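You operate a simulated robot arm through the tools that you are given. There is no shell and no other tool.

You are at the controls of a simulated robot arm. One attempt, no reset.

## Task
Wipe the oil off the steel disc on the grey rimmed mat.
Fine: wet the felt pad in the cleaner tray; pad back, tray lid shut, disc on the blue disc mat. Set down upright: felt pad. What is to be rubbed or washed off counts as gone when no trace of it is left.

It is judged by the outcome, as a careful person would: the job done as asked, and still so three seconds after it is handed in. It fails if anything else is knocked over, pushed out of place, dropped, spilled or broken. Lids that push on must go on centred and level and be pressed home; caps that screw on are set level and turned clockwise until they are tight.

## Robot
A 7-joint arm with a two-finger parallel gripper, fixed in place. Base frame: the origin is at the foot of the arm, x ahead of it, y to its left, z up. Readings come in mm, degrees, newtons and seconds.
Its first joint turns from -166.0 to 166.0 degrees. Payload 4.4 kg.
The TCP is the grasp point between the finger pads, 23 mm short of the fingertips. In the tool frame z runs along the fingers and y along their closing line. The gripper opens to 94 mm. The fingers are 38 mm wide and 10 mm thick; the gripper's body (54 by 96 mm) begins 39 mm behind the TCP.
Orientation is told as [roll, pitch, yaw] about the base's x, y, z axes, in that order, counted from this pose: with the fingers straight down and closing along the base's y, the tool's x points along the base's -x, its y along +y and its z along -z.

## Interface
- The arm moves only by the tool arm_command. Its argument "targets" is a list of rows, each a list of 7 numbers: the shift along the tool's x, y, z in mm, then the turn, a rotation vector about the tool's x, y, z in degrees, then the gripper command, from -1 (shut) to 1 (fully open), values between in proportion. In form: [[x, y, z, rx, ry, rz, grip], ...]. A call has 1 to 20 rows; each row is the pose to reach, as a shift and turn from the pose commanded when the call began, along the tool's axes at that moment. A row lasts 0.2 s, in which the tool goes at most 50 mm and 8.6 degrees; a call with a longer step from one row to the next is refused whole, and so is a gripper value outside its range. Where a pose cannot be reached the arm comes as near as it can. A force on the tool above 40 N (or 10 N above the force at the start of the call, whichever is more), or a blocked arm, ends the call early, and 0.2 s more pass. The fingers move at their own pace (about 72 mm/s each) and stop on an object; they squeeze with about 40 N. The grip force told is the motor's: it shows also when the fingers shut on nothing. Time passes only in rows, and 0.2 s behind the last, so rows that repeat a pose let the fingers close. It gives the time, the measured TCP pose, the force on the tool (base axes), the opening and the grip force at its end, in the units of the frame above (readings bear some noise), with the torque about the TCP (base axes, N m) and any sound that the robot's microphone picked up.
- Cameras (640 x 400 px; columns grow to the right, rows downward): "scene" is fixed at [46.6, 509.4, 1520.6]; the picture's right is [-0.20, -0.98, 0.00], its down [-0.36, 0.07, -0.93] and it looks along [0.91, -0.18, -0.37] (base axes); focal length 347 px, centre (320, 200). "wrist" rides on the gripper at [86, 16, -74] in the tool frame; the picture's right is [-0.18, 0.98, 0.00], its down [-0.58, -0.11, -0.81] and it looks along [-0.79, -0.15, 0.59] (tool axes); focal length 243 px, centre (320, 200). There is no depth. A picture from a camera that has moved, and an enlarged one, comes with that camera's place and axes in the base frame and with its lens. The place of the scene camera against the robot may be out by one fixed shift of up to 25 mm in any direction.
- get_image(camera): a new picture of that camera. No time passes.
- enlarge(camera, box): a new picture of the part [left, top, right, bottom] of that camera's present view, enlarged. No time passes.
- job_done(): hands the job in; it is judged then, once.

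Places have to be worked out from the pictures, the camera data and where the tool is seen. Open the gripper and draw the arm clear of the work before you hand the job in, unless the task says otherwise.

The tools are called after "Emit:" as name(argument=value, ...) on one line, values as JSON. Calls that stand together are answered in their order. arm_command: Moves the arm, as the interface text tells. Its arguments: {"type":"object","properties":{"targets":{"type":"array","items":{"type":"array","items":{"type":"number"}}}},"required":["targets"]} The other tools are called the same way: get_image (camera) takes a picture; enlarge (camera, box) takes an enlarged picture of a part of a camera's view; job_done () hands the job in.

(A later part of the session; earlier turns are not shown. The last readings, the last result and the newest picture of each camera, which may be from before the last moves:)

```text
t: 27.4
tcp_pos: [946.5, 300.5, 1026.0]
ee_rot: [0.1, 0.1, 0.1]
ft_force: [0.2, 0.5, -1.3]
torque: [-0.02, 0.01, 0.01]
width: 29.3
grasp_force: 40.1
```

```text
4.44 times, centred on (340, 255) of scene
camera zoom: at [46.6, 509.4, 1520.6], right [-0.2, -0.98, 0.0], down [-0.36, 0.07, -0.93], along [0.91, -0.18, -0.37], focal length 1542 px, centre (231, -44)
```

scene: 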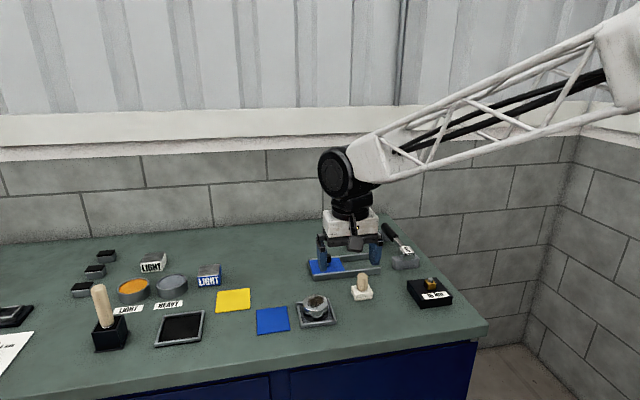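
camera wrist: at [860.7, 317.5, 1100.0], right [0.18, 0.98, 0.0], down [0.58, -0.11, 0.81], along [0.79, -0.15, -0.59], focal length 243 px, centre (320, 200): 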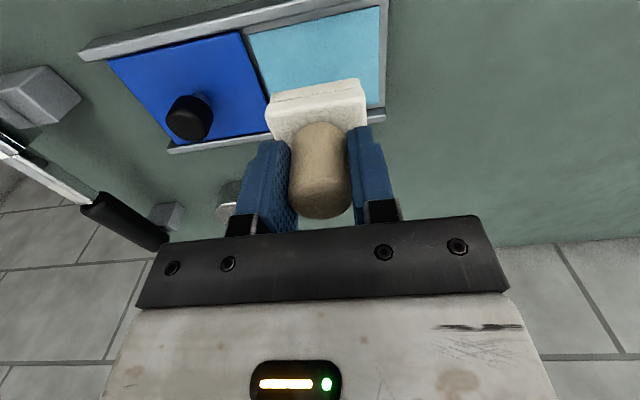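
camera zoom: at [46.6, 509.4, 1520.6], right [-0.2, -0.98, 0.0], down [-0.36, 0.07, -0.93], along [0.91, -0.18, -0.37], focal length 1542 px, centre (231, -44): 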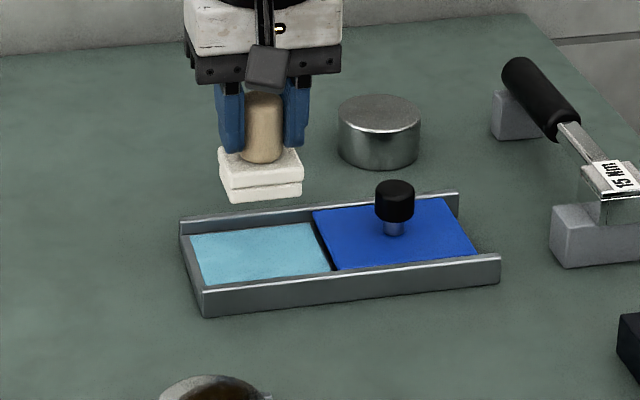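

The liquid area spans about x 916–980 and y 258–345, so the pad is centred over it. I'll lower towards contact.

Emit:
arm_command(targets=[[-1, 1, 5, 0, 0, 0, -1], [-1, 1, 14, 0, 0, 0, -1], [-1, 1, 24, 0, 0, 0, -1], [-1, 1, 34, 0, 0, 0, -1], [-1, 1, 42, 0, 0, 0, -1], [-1, 1, 48, 0, 0, 0, -1], [-1, 1, 50, 0, 0, 0, -1]])

Emit:
get_image(camera="wrist")

Emit:
enlarge(camera="scene", box=[290, 220, 390, 290])

```text
t: 29.0
tcp_pos: [948.8, 302.9, 974.2]
ee_rot: [0.0, 0.0, 0.0]
ft_force: [-0.2, -0.1, -1.9]
torque: [0.01, -0.03, -0.02]
width: 29.0
grasp_force: 40.3
```

```text
taken
camera wrist: at [861.8, 318.9, 1049.9], right [0.18, 0.98, 0.0], down [0.58, -0.11, 0.81], along [0.79, -0.15, -0.59], focal length 243 px, centre (320, 200)
```

wrist: 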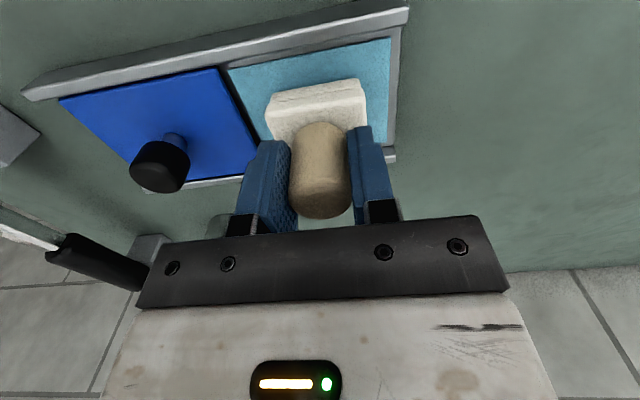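

```text
5.71 times, centred on (340, 255) of scene
camera zoom: at [46.6, 509.4, 1520.6], right [-0.2, -0.98, 0.0], down [-0.36, 0.07, -0.93], along [0.91, -0.18, -0.37], focal length 1983 px, centre (206, -114)
```

zoom: 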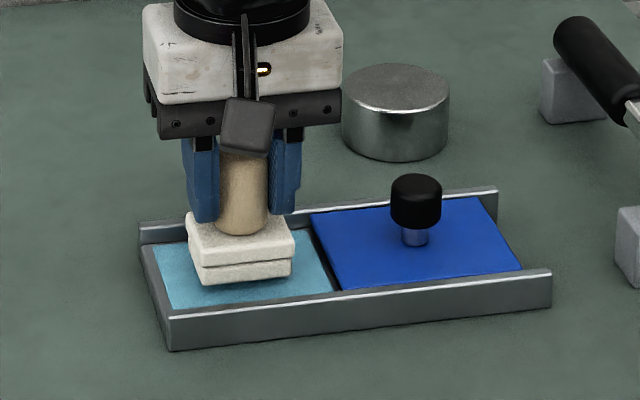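

The pad hovers just above the liquid. I'll lower it in small steps until I feel light contact.

Emit:
arm_command(targets=[[0, 0, 1.5, 0, 0, 0, -1], [0, 0, 3, 0, 0, 0, -1], [0, 0, 4.5, 0, 0, 0, -1], [0, 0, 6, 0, 0, 0, -1]])

Emit:
enlarge(camera="scene", box=[290, 220, 390, 290])

```text
t: 30.0
tcp_pos: [948.7, 302.3, 967.6]
ee_rot: [0.0, 0.0, 0.0]
ft_force: [0.2, -0.7, -0.4]
torque: [0.01, 0.0, 0.01]
width: 29.4
grasp_force: 39.8
```

```text
5.71 times, centred on (340, 255) of scene
camera zoom: at [46.6, 509.4, 1520.6], right [-0.2, -0.98, 0.0], down [-0.36, 0.07, -0.93], along [0.91, -0.18, -0.37], focal length 1983 px, centre (206, -114)
```

zoom: 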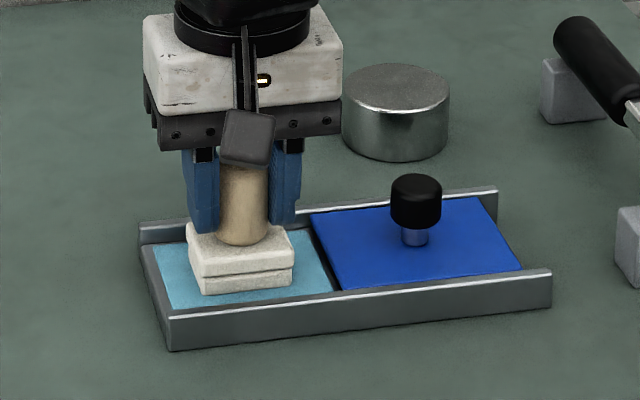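

Emit:
arm_command(targets=[[0, 0, 1, 0, 0, 0, -1], [0, 0, 2, 0, 0, 0, -1], [0, 0, 3, 0, 0, 0, -1]])

Emit:
enlarge(camera="scene", box=[290, 220, 390, 290])

Emit:
enlarge(camera="wrist", box=[200, 20, 440, 220])

```text
t: 30.8
tcp_pos: [948.3, 301.9, 968.5]
ee_rot: [0.1, -0.1, 0.0]
ft_force: [-4.2, 1.0, 17.4]
torque: [0.01, 0.45, 0.0]
width: 29.1
grasp_force: 40.4
```

```text
5.71 times, centred on (340, 255) of scene
camera zoom: at [46.6, 509.4, 1520.6], right [-0.2, -0.98, 0.0], down [-0.36, 0.07, -0.93], along [0.91, -0.18, -0.37], focal length 1983 px, centre (206, -114)
```

zoom: 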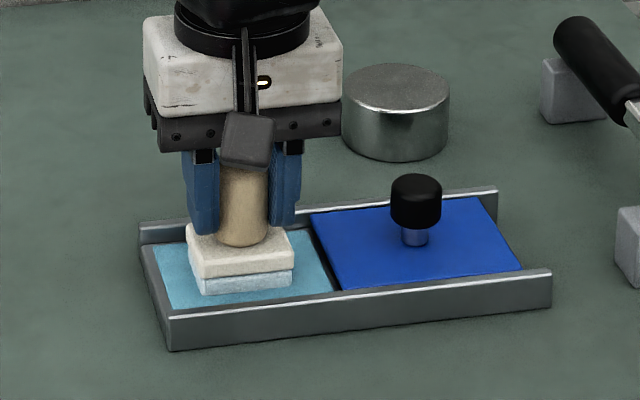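

```text
2.00 times, centred on (320, 120) of wrist
camera zoom: at [861.7, 318.8, 1042.5], right [0.18, 0.98, 0.0], down [0.58, -0.11, 0.81], along [0.79, -0.15, -0.59], focal length 485 px, centre (320, 360)
```

zoom: 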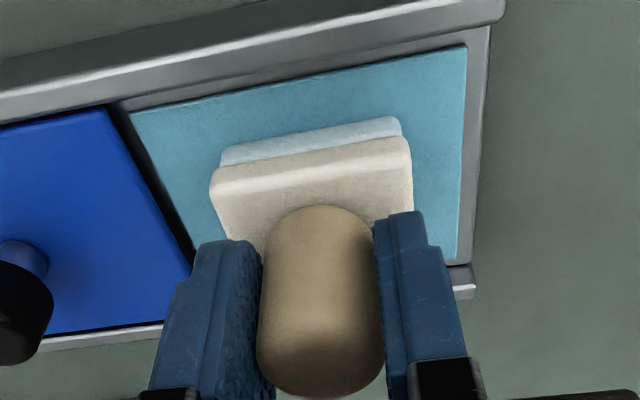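

The felt layer has turned pale blue, so it is wet. I'll lift slowly off the basin.

Emit:
arm_command(targets=[[0, 0, -1, 0, 0, 0, -1], [0, 0, -3, 0, 0, 0, -1], [0, 0, -6, 0, 0, 0, -1], [0, 0, -10, 0, 0, 0, -1], [0, 0, -15, 0, 0, 0, -1], [0, 0, -21, 0, 0, 0, -1], [0, 0, -28, 0, 0, 0, -1], [0, 0, -35, 0, 0, 0, -1], [0, 0, -42, 0, 0, 0, -1], [0, 0, -49, 0, 0, 0, -1], [0, 0, -56, 0, 0, 0, -1], [0, 0, -60, 0, 0, 0, -1], [0, 0, -60, 0, 0, 0, -1]])

Emit:
enlarge(camera="scene", box=[290, 210, 390, 290])

Emit:
get_image(camera="wrist")

```text
t: 33.6
tcp_pos: [947.7, 301.4, 1025.5]
ee_rot: [0.0, 0.1, 0.0]
ft_force: [0.1, -1.3, -0.3]
torque: [-0.01, -0.01, 0.03]
width: 29.2
grasp_force: 40.1
```

```text
5.00 times, centred on (340, 250) of scene
camera zoom: at [46.6, 509.4, 1520.6], right [-0.2, -0.98, 0.0], down [-0.36, 0.07, -0.93], along [0.91, -0.18, -0.37], focal length 1735 px, centre (220, -50)
```

zoom: 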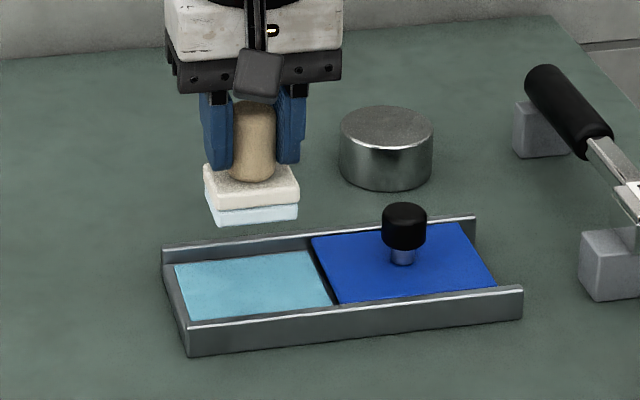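

```text
taken
camera wrist: at [861.5, 318.6, 1100.8], right [0.18, 0.98, 0.0], down [0.58, -0.11, 0.81], along [0.79, -0.15, -0.59], focal length 243 px, centre (320, 200)
```

wrist: 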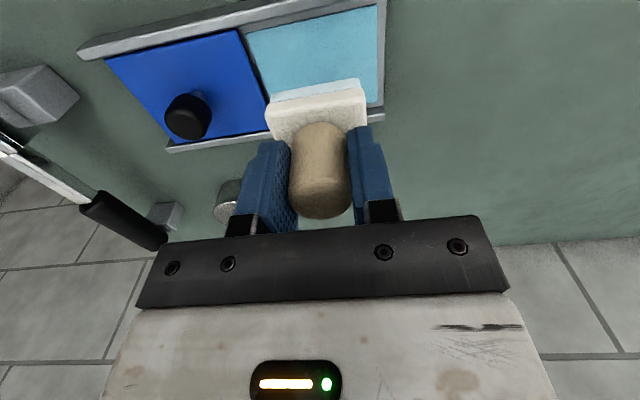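

The wet pad is held well. I'll carry it over the disc, at roughly (760, 371), and raise slightly.

Emit:
arm_command(targets=[[4, 1, -1, 0, 0, 0, -1], [14, 5, -4, 0, 0, 0, -1], [28, 10, -7, 0, 0, 0, -1], [42, 15, -10, 0, 0, 0, -1], [57, 21, -10, 0, 0, 0, -1], [72, 26, -10, 0, 0, 0, -1], [87, 32, -10, 0, 0, 0, -1], [102, 37, -10, 0, 0, 0, -1], [117, 43, -10, 0, 0, 0, -1], [132, 49, -10, 0, 0, 0, -1], [147, 54, -10, 0, 0, 0, -1], [161, 60, -10, 0, 0, 0, -1], [174, 65, -10, 0, 0, 0, -1], [183, 68, -10, 0, 0, 0, -1], [188, 70, -10, 0, 0, 0, -1], [188, 70, -10, 0, 0, 0, -1]])

Emit:
get_image(camera="wrist")

Emit:
enlarge(camera="scene", box=[240, 240, 380, 340])

```text
t: 37.0
tcp_pos: [759.2, 373.2, 1035.8]
ee_rot: [0.0, 0.0, -0.1]
ft_force: [0.0, 0.3, -0.3]
torque: [0.02, 0.03, -0.01]
width: 29.3
grasp_force: 40.0
```

```text
taken
camera wrist: at [673.8, 389.2, 1110.7], right [0.18, 0.98, 0.0], down [0.58, -0.11, 0.81], along [0.79, -0.15, -0.59], focal length 243 px, centre (320, 200)
```

wrist: 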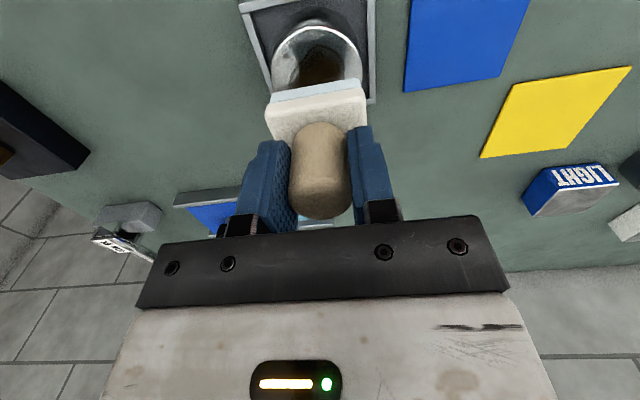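

```text
4.00 times, centred on (310, 290) of scene
camera zoom: at [46.6, 509.4, 1520.6], right [-0.2, -0.98, 0.0], down [-0.36, 0.07, -0.93], along [0.91, -0.18, -0.37], focal length 1388 px, centre (360, -160)
```

zoom: 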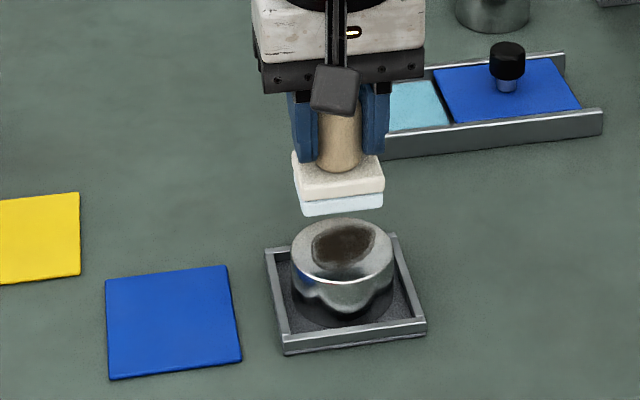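

The disc centre is about (759, 372), right under the pad. I'll lower towards the disc top, with contact expected near TCP z 990.

Emit:
arm_command(targets=[[0, -1, 4, 0, 0, 0, -1], [0, -1, 12, 0, 0, 0, -1], [0, -1, 22, 0, 0, 0, -1], [0, -1, 30, 0, 0, 0, -1], [0, -1, 36, 0, 0, 0, -1], [0, -1, 39, 0, 0, 0, -1], [0, -1, 40, 0, 0, 0, -1]])

Emit:
enlarge(camera="scene", box=[260, 250, 360, 330])

Emit:
get_image(camera="wrist")

```text
t: 38.6
tcp_pos: [759.5, 370.1, 995.1]
ee_rot: [0.1, 0.1, -0.1]
ft_force: [-1.1, 0.2, -0.1]
torque: [-0.01, -0.03, 0.03]
width: 28.9
grasp_force: 39.9
```

```text
5.00 times, centred on (310, 290) of scene
camera zoom: at [46.6, 509.4, 1520.6], right [-0.2, -0.98, 0.0], down [-0.36, 0.07, -0.93], along [0.91, -0.18, -0.37], focal length 1735 px, centre (370, -250)
```

zoom: 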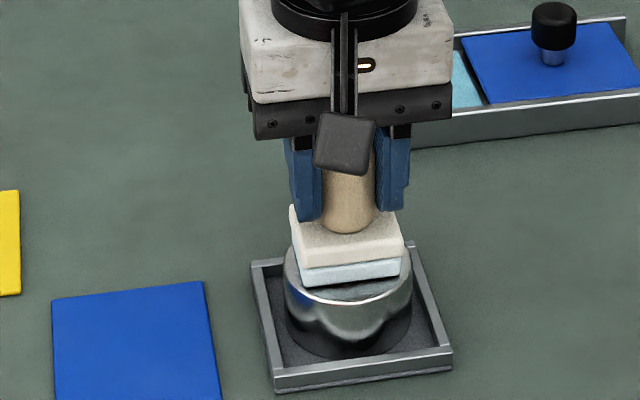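

```text
taken
camera wrist: at [673.7, 387.6, 1070.7], right [0.18, 0.98, 0.0], down [0.58, -0.11, 0.81], along [0.79, -0.15, -0.59], focal length 243 px, centre (320, 200)
```

wrist: 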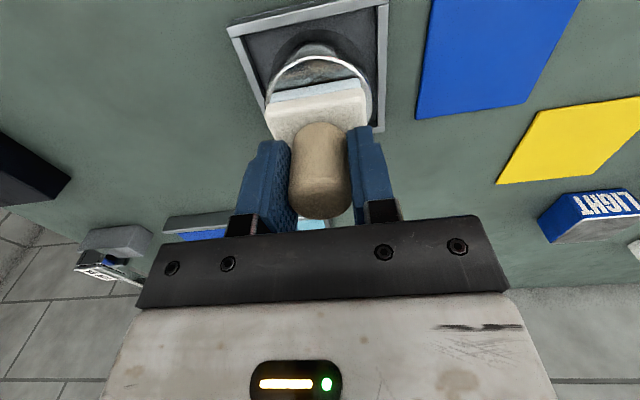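

Just a few millimetres above the disc. I'll lower in 1 mm steps until there is light contact.

Emit:
arm_command(targets=[[0, 0, 1, 0, 0, 0, -1], [0, 0, 2, 0, 0, 0, -1], [0, 0, 3, 0, 0, 0, -1]])

Emit:
arm_command(targets=[[0, 0, 0.7, 0, 0, 0, -1], [0, 0, 1.4, 0, 0, 0, -1]])

```text
t: 39.4
tcp_pos: [760.8, 370.8, 995.1]
ee_rot: [0.1, -0.3, 0.0]
ft_force: [-9.4, -6.4, 34.7]
torque: [-0.2, 0.57, 0.05]
width: 29.3
grasp_force: 40.3
```

```text
t: 40.0
tcp_pos: [759.7, 370.0, 991.9]
ee_rot: [0.2, -0.1, 0.0]
ft_force: [5.0, 1.4, 38.9]
torque: [0.01, -0.18, -0.01]
width: 29.8
grasp_force: 40.5
```

Contact is firm at 39 N, more than needed, so I'll back off to a moderate pressing force before wiping.

Emit:
arm_command(targets=[[0, 0, -0.5, 0, 0, 0, -1], [0, 0, -0.9, 0, 0, 0, -1], [0, 0, -0.9, 0, 0, 0, -1]])

Emit:
enlarge(camera="wrist", box=[220, 0, 420, 220])

Emit:
enlarge(camera="scene", box=[260, 250, 360, 330])

```text
t: 40.8
tcp_pos: [758.8, 371.1, 994.1]
ee_rot: [0.0, -0.1, 0.0]
ft_force: [10.4, 3.1, 32.7]
torque: [0.07, -0.47, 0.03]
width: 29.4
grasp_force: 39.5
```

```text
1.82 times, centred on (320, 110) of wrist
camera zoom: at [673.5, 387.7, 1067.6], right [0.18, 0.98, 0.0], down [0.58, -0.11, 0.81], along [0.79, -0.15, -0.59], focal length 441 px, centre (320, 364)
```

zoom: 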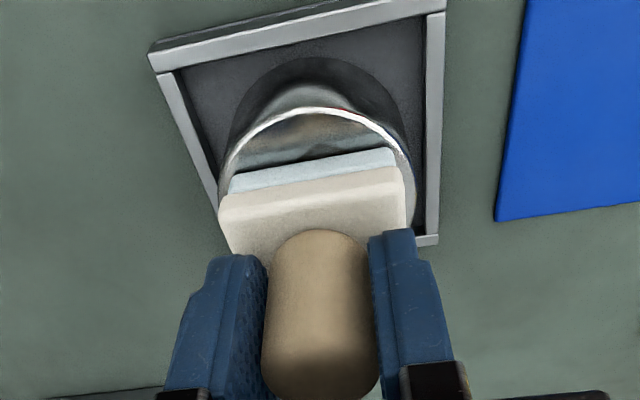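

```text
5.00 times, centred on (310, 290) of scene
camera zoom: at [46.6, 509.4, 1520.6], right [-0.2, -0.98, 0.0], down [-0.36, 0.07, -0.93], along [0.91, -0.18, -0.37], focal length 1735 px, centre (370, -250)
```

zoom: 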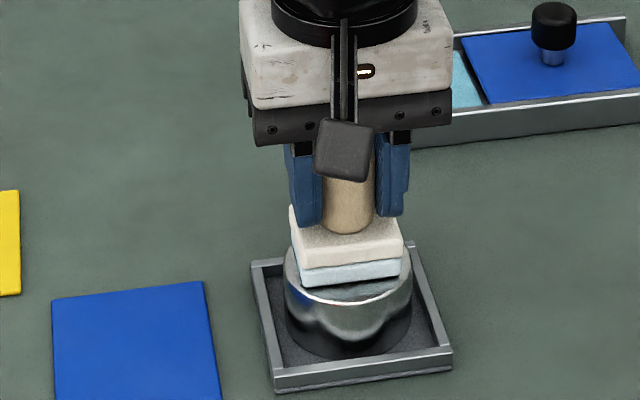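

Emit:
arm_command(targets=[[0, 0, -0.5, 0, 0, 0, -1], [0, 0, -1, 0, 0, 0, -1], [0, 0, -1, 0, 0, 0, -1]])

```text
t: 41.6
tcp_pos: [758.7, 370.1, 992.0]
ee_rot: [0.0, 0.1, 0.0]
ft_force: [2.6, 3.8, 20.4]
torque: [0.09, -0.08, -0.01]
width: 29.3
grasp_force: 39.8
```

Emit:
arm_command(targets=[[0, 0, -0.7, 0, 0, 0, -1], [3, 0, -0.7, 0, 0, 0, -1], [6, 0, -0.7, 0, 0, 0, -1], [9, 0, -0.7, 0, 0, 0, -1], [9, 0, -0.7, 0, 0, 0, -1]])

Emit:
enlarge(camera="wrist", box=[220, 0, 420, 220])

Emit:
enlarge(camera="scene", box=[260, 250, 360, 330])

```text
t: 42.8
tcp_pos: [750.1, 370.8, 994.6]
ee_rot: [0.0, 0.1, 0.0]
ft_force: [-0.8, 0.2, -0.7]
torque: [0.02, -0.03, 0.0]
width: 29.1
grasp_force: 40.1
```

```text
1.82 times, centred on (320, 110) of wrist
camera zoom: at [664.6, 387.7, 1069.1], right [0.18, 0.98, 0.0], down [0.58, -0.11, 0.81], along [0.79, -0.15, -0.59], focal length 441 px, centre (320, 364)
```

zoom: 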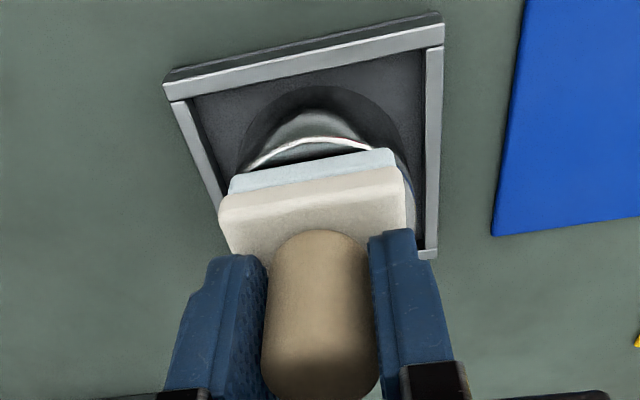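

```text
5.00 times, centred on (310, 290) of scene
camera zoom: at [46.6, 509.4, 1520.6], right [-0.2, -0.98, 0.0], down [-0.36, 0.07, -0.93], along [0.91, -0.18, -0.37], focal length 1735 px, centre (370, -250)
```

zoom: 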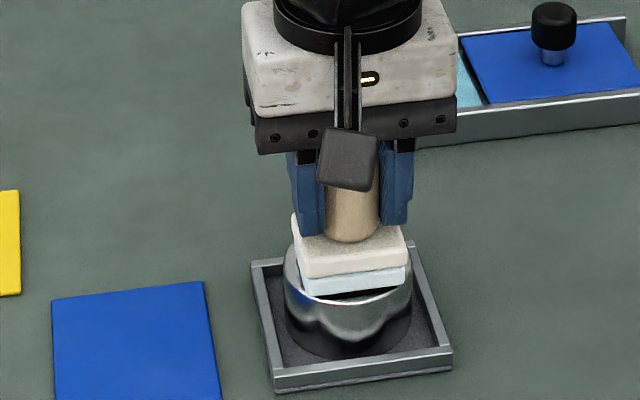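

Contact was lost after that back-off. I'll lower about 1 mm and check the force.

Emit:
arm_command(targets=[[0, 0, 0.5, 0, 0, 0, -1], [0, 0, 1, 0, 0, 0, -1], [0, 0, 1, 0, 0, 0, -1]])

```text
t: 43.6
tcp_pos: [750.7, 371.0, 992.2]
ee_rot: [-0.1, 0.1, 0.0]
ft_force: [-0.2, 0.5, -1.5]
torque: [-0.01, 0.01, 0.03]
width: 29.2
grasp_force: 40.0
```

Emit:
arm_command(targets=[[0, 0, 0.5, 0, 0, 0, -1], [0, 0, 0.8, 0, 0, 0, -1], [0, 0, 0.8, 0, 0, 0, -1]])

```text
t: 44.4
tcp_pos: [750.8, 370.4, 993.2]
ee_rot: [0.0, -0.1, 0.0]
ft_force: [-1.8, 3.8, 8.6]
torque: [0.09, 0.22, -0.05]
width: 29.2
grasp_force: 40.3
```

8.6 N is a good wiping pressure. I'll now stroke forward across the disc.

Emit:
arm_command(targets=[[-3, 0, 0.2, 0, 0, 0, -1], [-6, 0, 0.2, 0, 0, 0, -1], [-9, 0, 0.2, 0, 0, 0, -1], [-12, 0, 0.2, 0, 0, 0, -1], [-15, 0, 0.2, 0, 0, 0, -1], [-18, 0, 0.2, 0, 0, 0, -1]])

Emit:
enlarge(camera="wrist", box=[220, 0, 420, 220])

Emit:
enlarge(camera="scene", box=[260, 250, 360, 330])

```text
t: 45.8
tcp_pos: [767.5, 371.0, 993.2]
ee_rot: [0.1, 0.0, -0.1]
ft_force: [-9.9, 0.5, 19.1]
torque: [-0.03, 0.5, -0.02]
width: 28.9
grasp_force: 39.6
```

```text
1.82 times, centred on (320, 110) of wrist
camera zoom: at [682.5, 387.6, 1067.4], right [0.18, 0.98, 0.0], down [0.58, -0.11, 0.81], along [0.79, -0.15, -0.59], focal length 441 px, centre (320, 364)
```

zoom: 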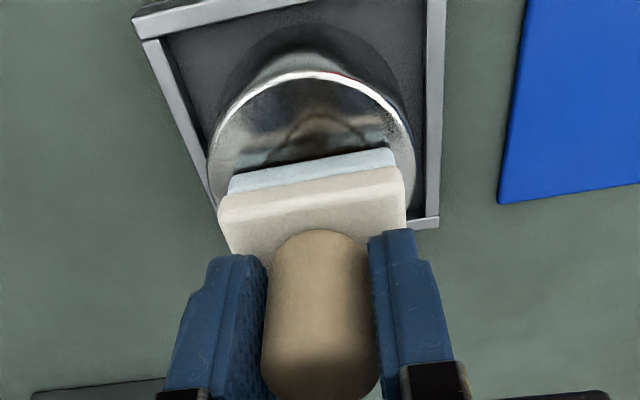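

```text
5.00 times, centred on (310, 290) of scene
camera zoom: at [46.6, 509.4, 1520.6], right [-0.2, -0.98, 0.0], down [-0.36, 0.07, -0.93], along [0.91, -0.18, -0.37], focal length 1735 px, centre (370, -250)
```

zoom: 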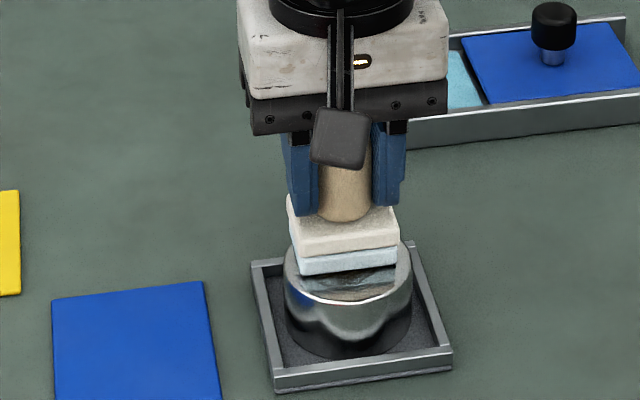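

The oil is coming off and the disc stays put. I'll run a raster of strokes at offset y positions.

Emit:
arm_command(targets=[[0, 4, -0.2, 0, 0, 0, -1], [0, 8, -0.2, 0, 0, 0, -1], [5, 8, -0.2, 0, 0, 0, -1], [10, 8, -0.1, 0, 0, 0, -1], [15, 8, 0, 0, 0, 0, -1], [20, 8, 0, 0, 0, 0, -1], [22, 4, 0, 0, 0, 0, -1], [22, 0, 0, 0, 0, 0, -1], [22, -4, 0, 0, 0, 0, -1], [22, -8, 0, 0, 0, 0, -1], [17, -8, 0, 0, 0, 0, -1], [12, -8, 0, 0, 0, 0, -1], [7, -8, 0, 0, 0, 0, -1], [2, -8, -0.1, 0, 0, 0, -1], [-2, -8, -0.2, 0, 0, 0, -1], [-2, -4, -0.2, 0, 0, 0, -1], [-2, 0, -0.2, 0, 0, 0, -1]])

Emit:
enlarge(camera="wrist", box=[220, 0, 420, 220])

Emit:
enlarge(camera="scene", box=[260, 250, 360, 330])

```text
t: 49.4
tcp_pos: [771.6, 371.9, 992.3]
ee_rot: [0.0, 0.0, 0.0]
ft_force: [1.3, -4.8, 11.9]
torque: [-0.25, -0.17, -0.01]
width: 29.1
grasp_force: 40.3
```

```text
1.82 times, centred on (320, 110) of wrist
camera zoom: at [684.5, 387.5, 1067.2], right [0.18, 0.98, 0.0], down [0.58, -0.11, 0.81], along [0.79, -0.15, -0.59], focal length 441 px, centre (320, 364)
```

zoom: 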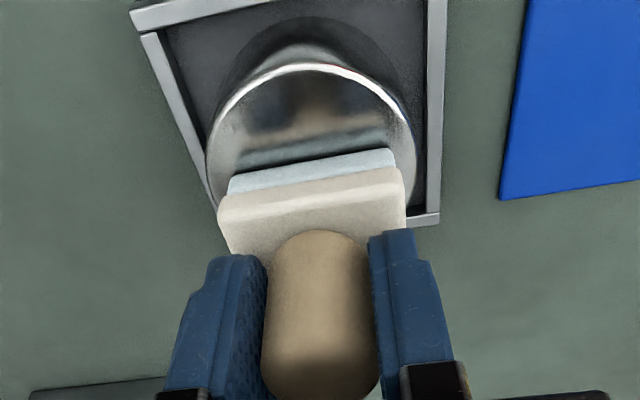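

```text
5.00 times, centred on (310, 290) of scene
camera zoom: at [46.6, 509.4, 1520.6], right [-0.2, -0.98, 0.0], down [-0.36, 0.07, -0.93], along [0.91, -0.18, -0.37], focal length 1735 px, centre (370, -250)
```

zoom: 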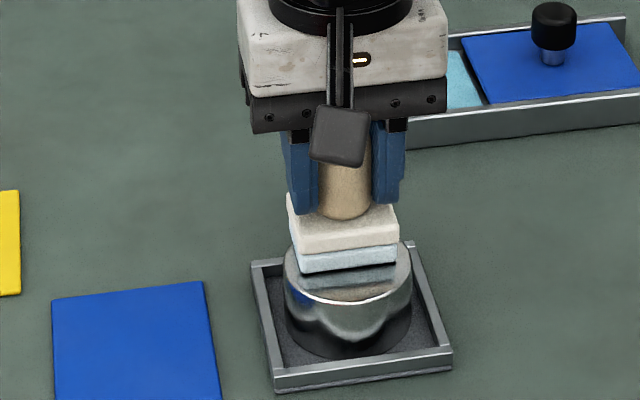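

It looks clean so far. I'll do one more raster in the other pattern to be thorough, then lift to inspect.

Emit:
arm_command(targets=[[0, 5, 0, 0, 0, 0, -1], [0, 10, 0, 0, 0, 0, -1], [4, 5, 0, 0, 0, 0, -1], [6, 0, 0, 0, 0, 0, -1], [7, -5, 0, 0, 0, 0, -1], [8, -10, 0, 0, 0, 0, -1], [11, -5, 0.1, 0, 0, 0, -1], [12, 0, 0.1, 0, 0, 0, -1], [14, 5, 0.1, 0, 0, 0, -1], [15, 10, 0.1, 0, 0, 0, -1], [19, 5, 0.2, 0, 0, 0, -1], [20, 0, 0.2, 0, 0, 0, -1], [21, -5, 0.2, 0, 0, 0, -1], [22, -10, 0.2, 0, 0, 0, -1], [24, -5, 0.2, 0, 0, 0, -1], [24, 0, 0.2, 0, 0, 0, -1], [18, 0, 0.2, 0, 0, 0, -1], [12, 0, 0.1, 0, 0, 0, -1]])

Emit:
arm_command(targets=[[0, 0, -1, 0, 0, 0, -1], [0, 0, -3, 0, 0, 0, -1], [0, 0, -7, 0, 0, 0, -1], [0, 0, -13, 0, 0, 0, -1], [0, 0, -20, 0, 0, 0, -1], [0, 0, -28, 0, 0, 0, -1], [0, 0, -36, 0, 0, 0, -1], [0, 0, -44, 0, 0, 0, -1], [0, 0, -50, 0, 0, 0, -1], [0, 0, -50, 0, 0, 0, -1]])

Emit:
get_image(camera="wrist")

Emit:
enlarge(camera="scene", box=[280, 270, 350, 330])

```text
t: 53.2
tcp_pos: [758.1, 370.7, 991.6]
ee_rot: [0.0, 0.0, 0.0]
ft_force: [-3.6, 0.7, 10.8]
torque: [0.05, 0.21, 0.02]
width: 29.2
grasp_force: 39.8
```

```text
t: 55.4
tcp_pos: [758.3, 371.5, 1043.0]
ee_rot: [0.1, -0.1, 0.1]
ft_force: [-1.1, 0.3, -0.1]
torque: [0.02, 0.01, 0.0]
width: 29.2
grasp_force: 39.9
```

```text
taken
camera wrist: at [672.6, 387.6, 1117.5], right [0.18, 0.98, 0.0], down [0.58, -0.11, 0.81], along [0.79, -0.15, -0.59], focal length 243 px, centre (320, 200)
```

wrist: 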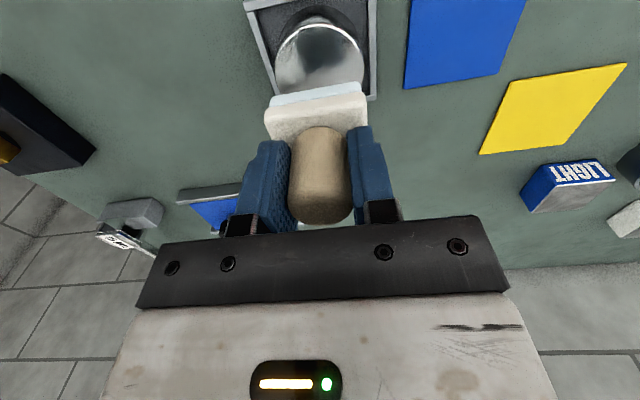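

```text
6.67 times, centred on (315, 300) of scene
camera zoom: at [46.6, 509.4, 1520.6], right [-0.2, -0.98, 0.0], down [-0.36, 0.07, -0.93], along [0.91, -0.18, -0.37], focal length 2313 px, centre (353, -467)
```

zoom: 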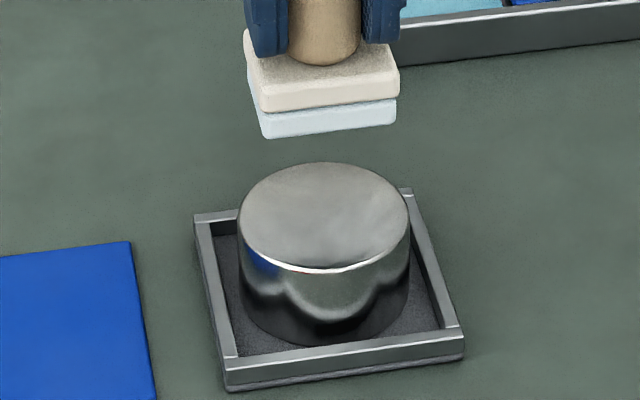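

The disc looks clean from here. I'll draw the pad back towards the base so the wrist camera can inspect the whole disc top before I put the pad away.

Emit:
arm_command(targets=[[4, 0, -2, 0, 0, 0, -1], [14, 0, -6, 0, 0, 0, -1], [28, 0, -12, 0, 0, 0, -1], [42, 0, -18, 0, 0, 0, -1], [56, 0, -24, 0, 0, 0, -1], [70, 0, -30, 0, 0, 0, -1], [82, 0, -36, 0, 0, 0, -1], [88, 0, -38, 0, 0, 0, -1], [90, 0, -38, 0, 0, 0, -1], [90, 0, -38, 0, 0, 0, -1]])

Emit:
get_image(camera="wrist")

Emit:
enlarge(camera="wrist", box=[260, 40, 380, 140])

Emit:
enlarge(camera="scene", box=[290, 280, 340, 320])

```text
t: 57.6
tcp_pos: [668.0, 370.1, 1080.3]
ee_rot: [0.0, 0.1, 0.0]
ft_force: [-0.3, -0.9, 0.0]
torque: [-0.01, 0.02, -0.02]
width: 29.0
grasp_force: 39.7
```

```text
taken
camera wrist: at [582.6, 388.0, 1155.3], right [0.18, 0.98, 0.0], down [0.58, -0.11, 0.81], along [0.79, -0.15, -0.59], focal length 243 px, centre (320, 200)
```

wrist: 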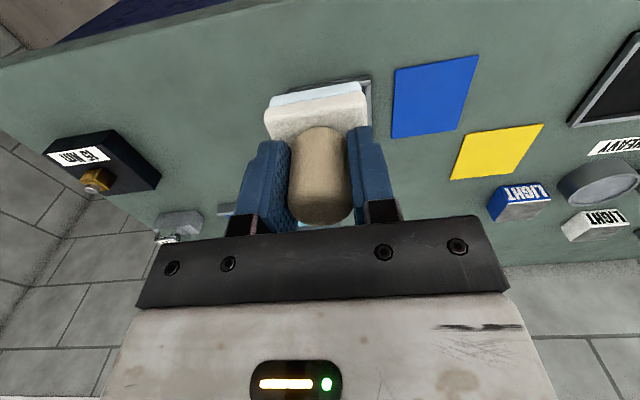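

```text
4.00 times, centred on (320, 90) of wrist
camera zoom: at [582.6, 388.0, 1155.3], right [0.18, 0.98, 0.0], down [0.58, -0.11, 0.81], along [0.79, -0.15, -0.59], focal length 970 px, centre (320, 640)
```

zoom: 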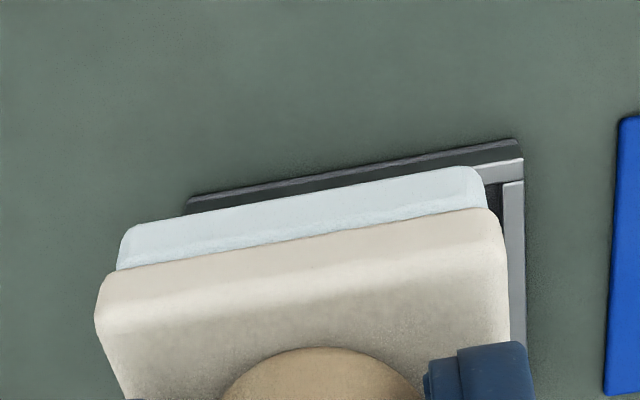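

```text
10.00 times, centred on (315, 300) of scene
camera zoom: at [46.6, 509.4, 1520.6], right [-0.2, -0.98, 0.0], down [-0.36, 0.07, -0.93], along [0.91, -0.18, -0.37], focal length 3470 px, centre (370, -800)
```

zoom: 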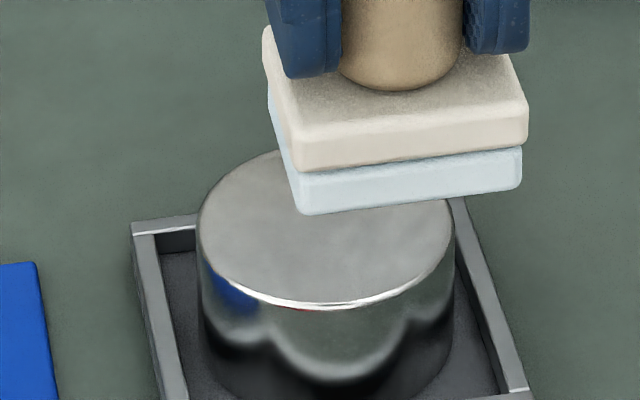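

The pad blocks the line of sight. I'll shift it to the -y side, towards its home, and look again.

Emit:
arm_command(targets=[[0, -4, 0, 0, 0, 0, -1], [0, -14, 0, 0, 0, 0, -1], [0, -28, 0, 0, 0, 0, -1], [0, -42, 0, 0, 0, 0, -1], [0, -56, 0, 0, 0, 0, -1], [0, -70, 0, 0, 0, 0, -1], [0, -84, 0, 0, 0, 0, -1], [0, -98, 0, 0, 0, 0, -1], [0, -110, 0, 0, 0, 0, -1], [0, -118, 0, 0, 0, 0, -1], [0, -120, 0, 0, 0, 0, -1], [0, -120, 0, 0, 0, 0, -1]])

Emit:
get_image(camera="wrist")

Emit:
enlarge(camera="wrist", box=[400, 50, 520, 150])

Emit:
enlarge(camera="scene", box=[290, 280, 340, 320])

```text
t: 60.2
tcp_pos: [668.9, 250.9, 1079.9]
ee_rot: [0.0, 0.0, 0.0]
ft_force: [-0.9, 0.4, -1.7]
torque: [0.01, 0.0, 0.02]
width: 29.4
grasp_force: 39.9
```

```text
taken
camera wrist: at [582.3, 267.3, 1154.8], right [0.18, 0.98, 0.0], down [0.58, -0.11, 0.81], along [0.79, -0.15, -0.59], focal length 243 px, centre (320, 200)
```

wrist: 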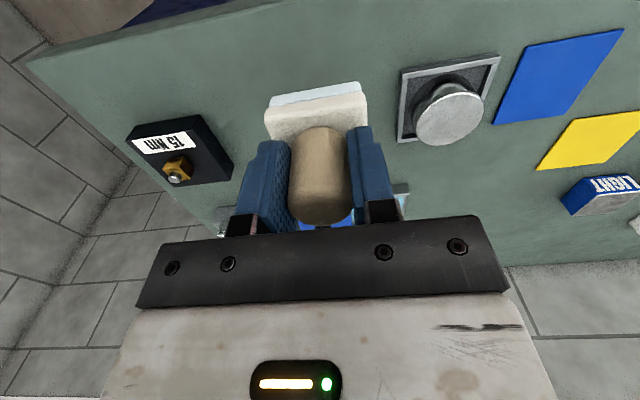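

```text
4.00 times, centred on (460, 100) of wrist
camera zoom: at [582.3, 267.3, 1154.8], right [0.18, 0.98, 0.0], down [0.58, -0.11, 0.81], along [0.79, -0.15, -0.59], focal length 970 px, centre (-240, 600)
```

zoom: 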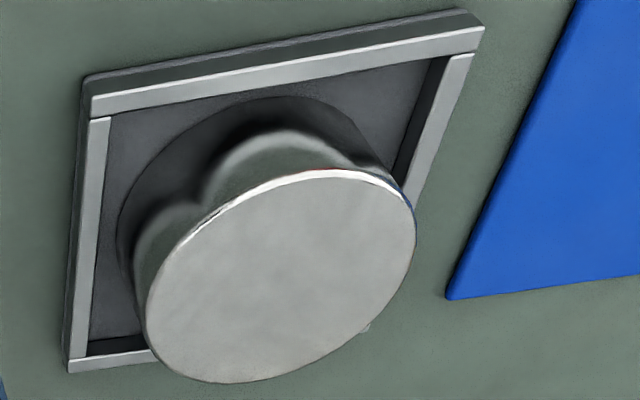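

```text
10.00 times, centred on (315, 300) of scene
camera zoom: at [46.6, 509.4, 1520.6], right [-0.2, -0.98, 0.0], down [-0.36, 0.07, -0.93], along [0.91, -0.18, -0.37], focal length 3470 px, centre (370, -800)
```

zoom: 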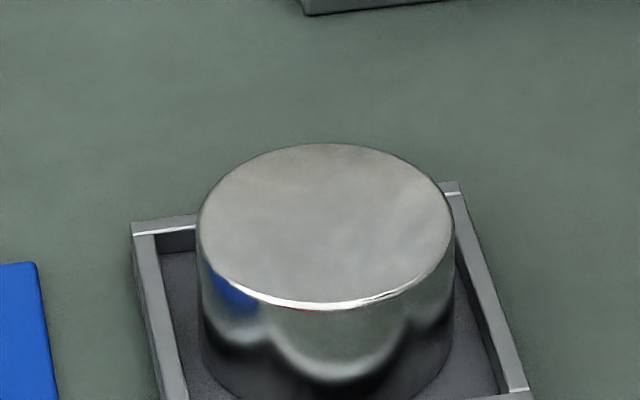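

The disc is uniformly clean. Now I return the pad to its home at (808.5, 231.3): travel above it first.

Emit:
arm_command(targets=[[-4, 0, 0, 0, 0, 0, -1], [-14, -2, 0, 0, 0, 0, -1], [-28, -4, 0, 0, 0, 0, -1], [-42, -6, 0, 0, 0, 0, -1], [-56, -8, 0, 0, 0, 0, -1], [-70, -10, 0, 0, 0, 0, -1], [-84, -12, 0, 0, 0, 0, -1], [-98, -14, 0, 0, 0, 0, -1], [-112, -16, 0, 0, 0, 0, -1], [-125, -18, 0, 0, 0, 0, -1], [-135, -19.5, 0, 0, 0, 0, -1], [-140, -20, 0, 0, 0, 0, -1], [-140, -20, 10, 0, 0, 0, -1], [-140, -20, 24, 0, 0, 0, -1], [-140, -20, 38, 0, 0, 0, -1], [-140, -20, 52, 0, 0, 0, -1], [-140, -20, 66, 0, 0, 0, -1], [-140, -20, 80, 0, 0, 0, -1], [-140, -20, 90, 0, 0, 0, -1], [-140, -20, 95, 0, 0, 0, -1]])

Emit:
get_image(camera="wrist")

Emit:
enlarge(camera="scene", box=[310, 230, 410, 310])

```text
t: 64.4
tcp_pos: [809.4, 231.3, 985.3]
ee_rot: [0.0, 0.1, 0.0]
ft_force: [0.5, 0.1, -0.7]
torque: [-0.02, 0.02, -0.02]
width: 29.4
grasp_force: 40.4
```

```text
taken
camera wrist: at [722.7, 247.4, 1059.9], right [0.18, 0.98, 0.0], down [0.58, -0.11, 0.81], along [0.79, -0.15, -0.59], focal length 243 px, centre (320, 200)
```

wrist: 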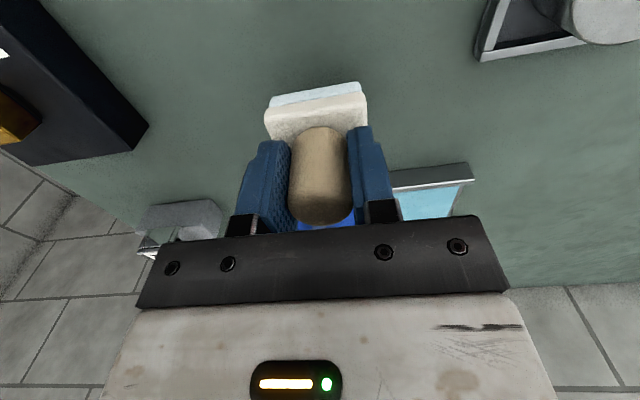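

```text
5.00 times, centred on (360, 270) of scene
camera zoom: at [46.6, 509.4, 1520.6], right [-0.2, -0.98, 0.0], down [-0.36, 0.07, -0.93], along [0.91, -0.18, -0.37], focal length 1735 px, centre (120, -150)
```

zoom: 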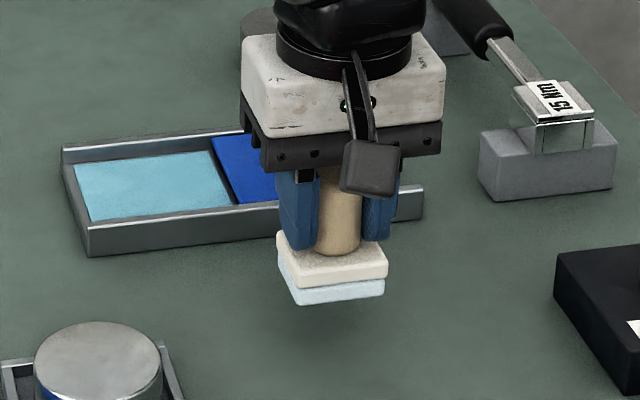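

The pad is about 30 mm above its spot. I'll lower to within a few millimetres.

Emit:
arm_command(targets=[[0, 0, 6, 0, 0, 0, -1], [0, 0, 14, 0, 0, 0, -1], [0, 0, 21, 0, 0, 0, -1], [0, 0, 25, 0, 0, 0, -1], [0, 0, 27, 0, 0, 0, -1], [0, 0, 28, 0, 0, 0, -1]])

Emit:
enlarge(camera="scene", box=[310, 230, 410, 310])

```text
t: 65.8
tcp_pos: [808.9, 230.7, 958.2]
ee_rot: [0.0, 0.0, 0.1]
ft_force: [0.2, 0.7, -1.6]
torque: [0.02, -0.01, 0.0]
width: 29.5
grasp_force: 39.3
```

```text
5.00 times, centred on (360, 270) of scene
camera zoom: at [46.6, 509.4, 1520.6], right [-0.2, -0.98, 0.0], down [-0.36, 0.07, -0.93], along [0.91, -0.18, -0.37], focal length 1735 px, centre (120, -150)
```

zoom: 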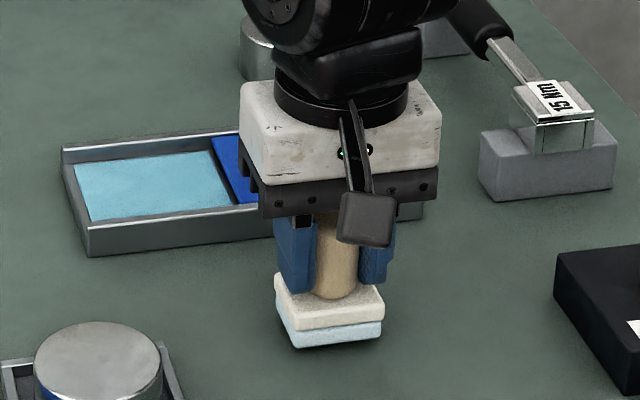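

Emit:
arm_command(targets=[[0, 0, 0.7, 0, 0, 0, -1], [0, 0, 1.4, 0, 0, 0, -1], [0, 0, 2, 0, 0, 0, -1]])

```text
t: 66.6
tcp_pos: [808.7, 231.1, 954.5]
ee_rot: [-0.1, 0.0, 0.1]
ft_force: [0.3, -0.1, -0.9]
torque: [0.0, 0.01, 0.0]
width: 29.0
grasp_force: 39.8
```

No contact yet, as expected since the pad slid up a little in the grip. I'll continue down in small steps.

Emit:
arm_command(targets=[[0, 0, 0.6, 0, 0, 0, -1], [0, 0, 1.2, 0, 0, 0, -1]])

Emit:
enlarge(camera="scene", box=[330, 250, 400, 310])

```text
t: 67.2
tcp_pos: [808.0, 230.6, 954.4]
ee_rot: [-0.1, 0.0, 0.0]
ft_force: [0.8, 0.1, 0.2]
torque: [0.01, -0.01, 0.0]
width: 29.0
grasp_force: 40.0
```

```text
6.67 times, centred on (365, 280) of scene
camera zoom: at [46.6, 509.4, 1520.6], right [-0.2, -0.98, 0.0], down [-0.36, 0.07, -0.93], along [0.91, -0.18, -0.37], focal length 2313 px, centre (20, -333)
```

zoom: 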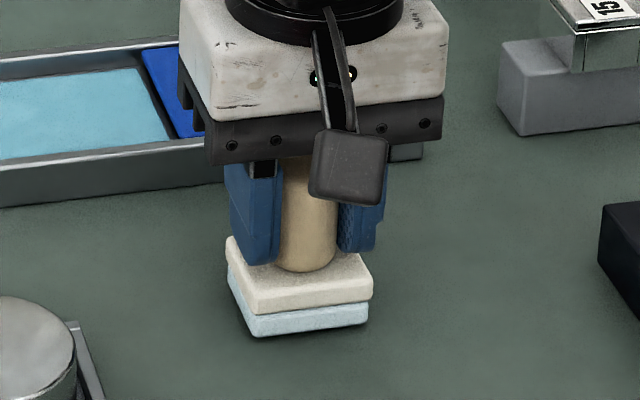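

Emit:
arm_command(targets=[[0, 0, 0.5, 0, 0, 0, -1], [0, 0, 1, 0, 0, 0, -1]])

Emit:
enlarge(camera="scene", box=[310, 230, 410, 310])

```text
t: 67.8
tcp_pos: [809.0, 231.5, 952.6]
ee_rot: [0.0, 0.0, 0.0]
ft_force: [0.6, 0.1, -1.3]
torque: [0.01, -0.01, 0.0]
width: 29.4
grasp_force: 39.6
```

```text
5.00 times, centred on (360, 270) of scene
camera zoom: at [46.6, 509.4, 1520.6], right [-0.2, -0.98, 0.0], down [-0.36, 0.07, -0.93], along [0.91, -0.18, -0.37], focal length 1735 px, centre (120, -150)
```

zoom: 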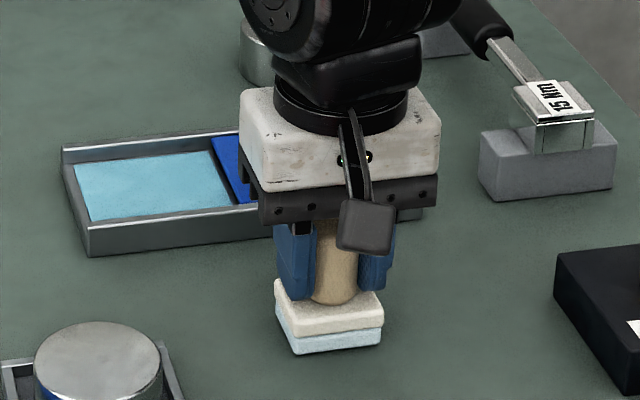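

Emit:
arm_command(targets=[[0, 0, 0.4, 0, 0, 0, -1], [0, 0, 0.8, 0, 0, 0, -1]])

```text
t: 68.4
tcp_pos: [807.3, 232.9, 952.1]
ee_rot: [-0.1, 0.0, 0.0]
ft_force: [-0.1, 0.9, -0.8]
torque: [-0.02, -0.02, 0.03]
width: 29.4
grasp_force: 40.4
```

Emit:
arm_command(targets=[[0, 0, 0.4, 0, 0, 0, -1], [0, 0, 0.8, 0, 0, 0, -1]])

```text
t: 69.0
tcp_pos: [809.2, 231.9, 951.3]
ee_rot: [0.0, 0.0, 0.1]
ft_force: [-2.1, -1.1, 6.4]
torque: [-0.1, 0.17, -0.05]
width: 29.1
grasp_force: 39.9
```

The pad touches the bench (6.4 N). I'll ease off slightly, open, let it settle, and rise straight up.

Emit:
arm_command(targets=[[0, 0, -0.3, 0, 0, 0, -1], [0, 0, -0.3, 0, 0, 0, -0.3], [0, 0, -0.3, 0, 0, 0, 0.1], [0, 0, -0.3, 0, 0, 0, 0.2], [0, 0, -0.3, 0, 0, 0, 0.2], [0, 0, -10, 0, 0, 0, 0.2], [0, 0, -40, 0, 0, 0, 0.2], [0, 0, -80, 0, 0, 0, 0.2], [0, 0, -110, 0, 0, 0, 0.2], [0, 0, -110, 0, 0, 0, 0.2]])

Emit:
get_image(camera="wrist")

Emit:
enlarge(camera="scene", box=[310, 230, 410, 310])

```text
t: 71.2
tcp_pos: [808.5, 231.6, 1062.8]
ee_rot: [0.0, 0.0, -0.1]
ft_force: [-0.2, -0.7, 0.7]
torque: [0.02, 0.01, 0.02]
width: 56.5
grasp_force: 0.2
```

```text
taken
camera wrist: at [723.2, 247.1, 1137.0], right [0.18, 0.98, 0.0], down [0.58, -0.11, 0.81], along [0.79, -0.15, -0.59], focal length 243 px, centre (320, 200)
```

wrist: 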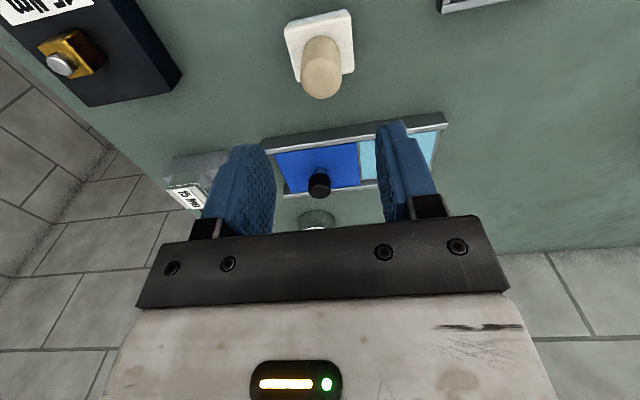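

```text
5.00 times, centred on (360, 270) of scene
camera zoom: at [46.6, 509.4, 1520.6], right [-0.2, -0.98, 0.0], down [-0.36, 0.07, -0.93], along [0.91, -0.18, -0.37], focal length 1735 px, centre (120, -150)
```

zoom: 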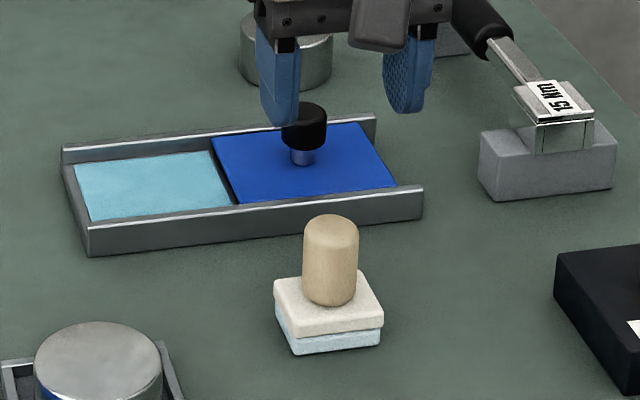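

The pad stands upright at its original spot. Now the lid: I'll go over the knob at about (948, 203.5).

Emit:
arm_command(targets=[[-40, -8, 0, 0, 0, 0, 0.2], [-80, -16, 0, 0, 0, 0, 0.2], [-120, -24, 0, 0, 0, 0, 0.2], [-140, -28, 10, 0, 0, 0, 0.2], [-140, -28, 40, 0, 0, 0, 0.2], [-140, -28, 60, 0, 0, 0, 0.2], [-140, -28, 60, 0, 0, 0, 0.2]])

Emit:
get_image(camera="wrist")

Emit:
enlarge(camera="wrist", box=[240, 60, 400, 220])

```text
t: 72.8
tcp_pos: [949.3, 203.3, 1002.3]
ee_rot: [0.0, 0.0, 0.1]
ft_force: [-0.6, 0.6, -0.1]
torque: [-0.03, -0.01, -0.02]
width: 56.5
grasp_force: 0.1
```

```text
taken
camera wrist: at [862.7, 219.9, 1077.4], right [0.18, 0.98, 0.0], down [0.58, -0.11, 0.81], along [0.79, -0.15, -0.59], focal length 243 px, centre (320, 200)
```

wrist: 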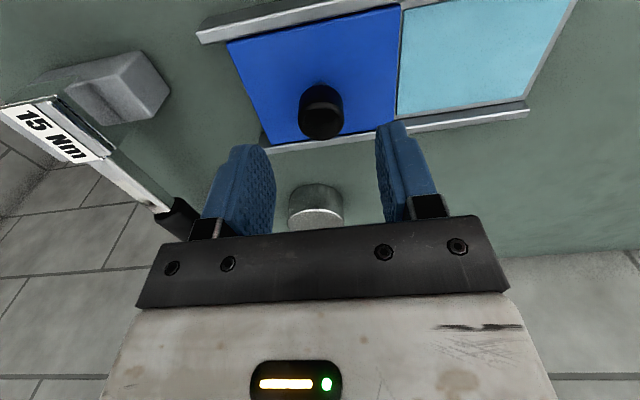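

```text
2.50 times, centred on (320, 140) of wrist
camera zoom: at [862.7, 219.9, 1077.4], right [0.18, 0.98, 0.0], down [0.58, -0.11, 0.81], along [0.79, -0.15, -0.59], focal length 606 px, centre (320, 350)
```

zoom: 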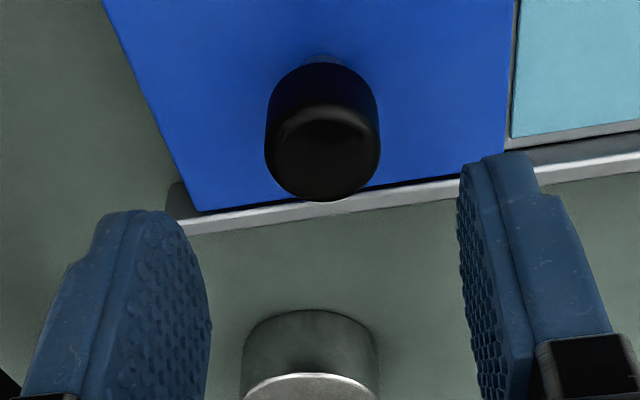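

The knob is at about (947.5, 205). I'll nudge +1 in y, descend to the previous grip height and close.

Emit:
arm_command(targets=[[0.5, 1, 20, 0, 0, 0, 0.2], [0.5, 1, 40, 0, 0, 0, 0.2], [0.5, 1, 49, 0, 0, 0, 0.2], [0.5, 1, 49, 0, 0, 0, -0.3], [0.5, 1, 49, 0, 0, 0, -1], [0.5, 1, 49, 0, 0, 0, -1], [0.5, 1, 49, 0, 0, 0, -1]])

Emit:
get_image(camera="wrist")

```text
t: 74.4
tcp_pos: [948.4, 205.3, 953.6]
ee_rot: [0.0, 0.0, 0.1]
ft_force: [0.4, 0.1, -1.7]
torque: [0.03, -0.04, 0.0]
width: 27.7
grasp_force: 45.0
```

```text
taken
camera wrist: at [862.2, 221.1, 1027.7], right [0.18, 0.98, 0.0], down [0.58, -0.11, 0.81], along [0.79, -0.15, -0.59], focal length 243 px, centre (320, 200)
```

wrist: 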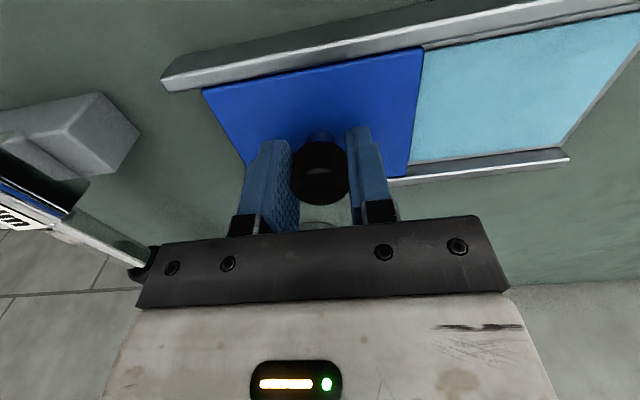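

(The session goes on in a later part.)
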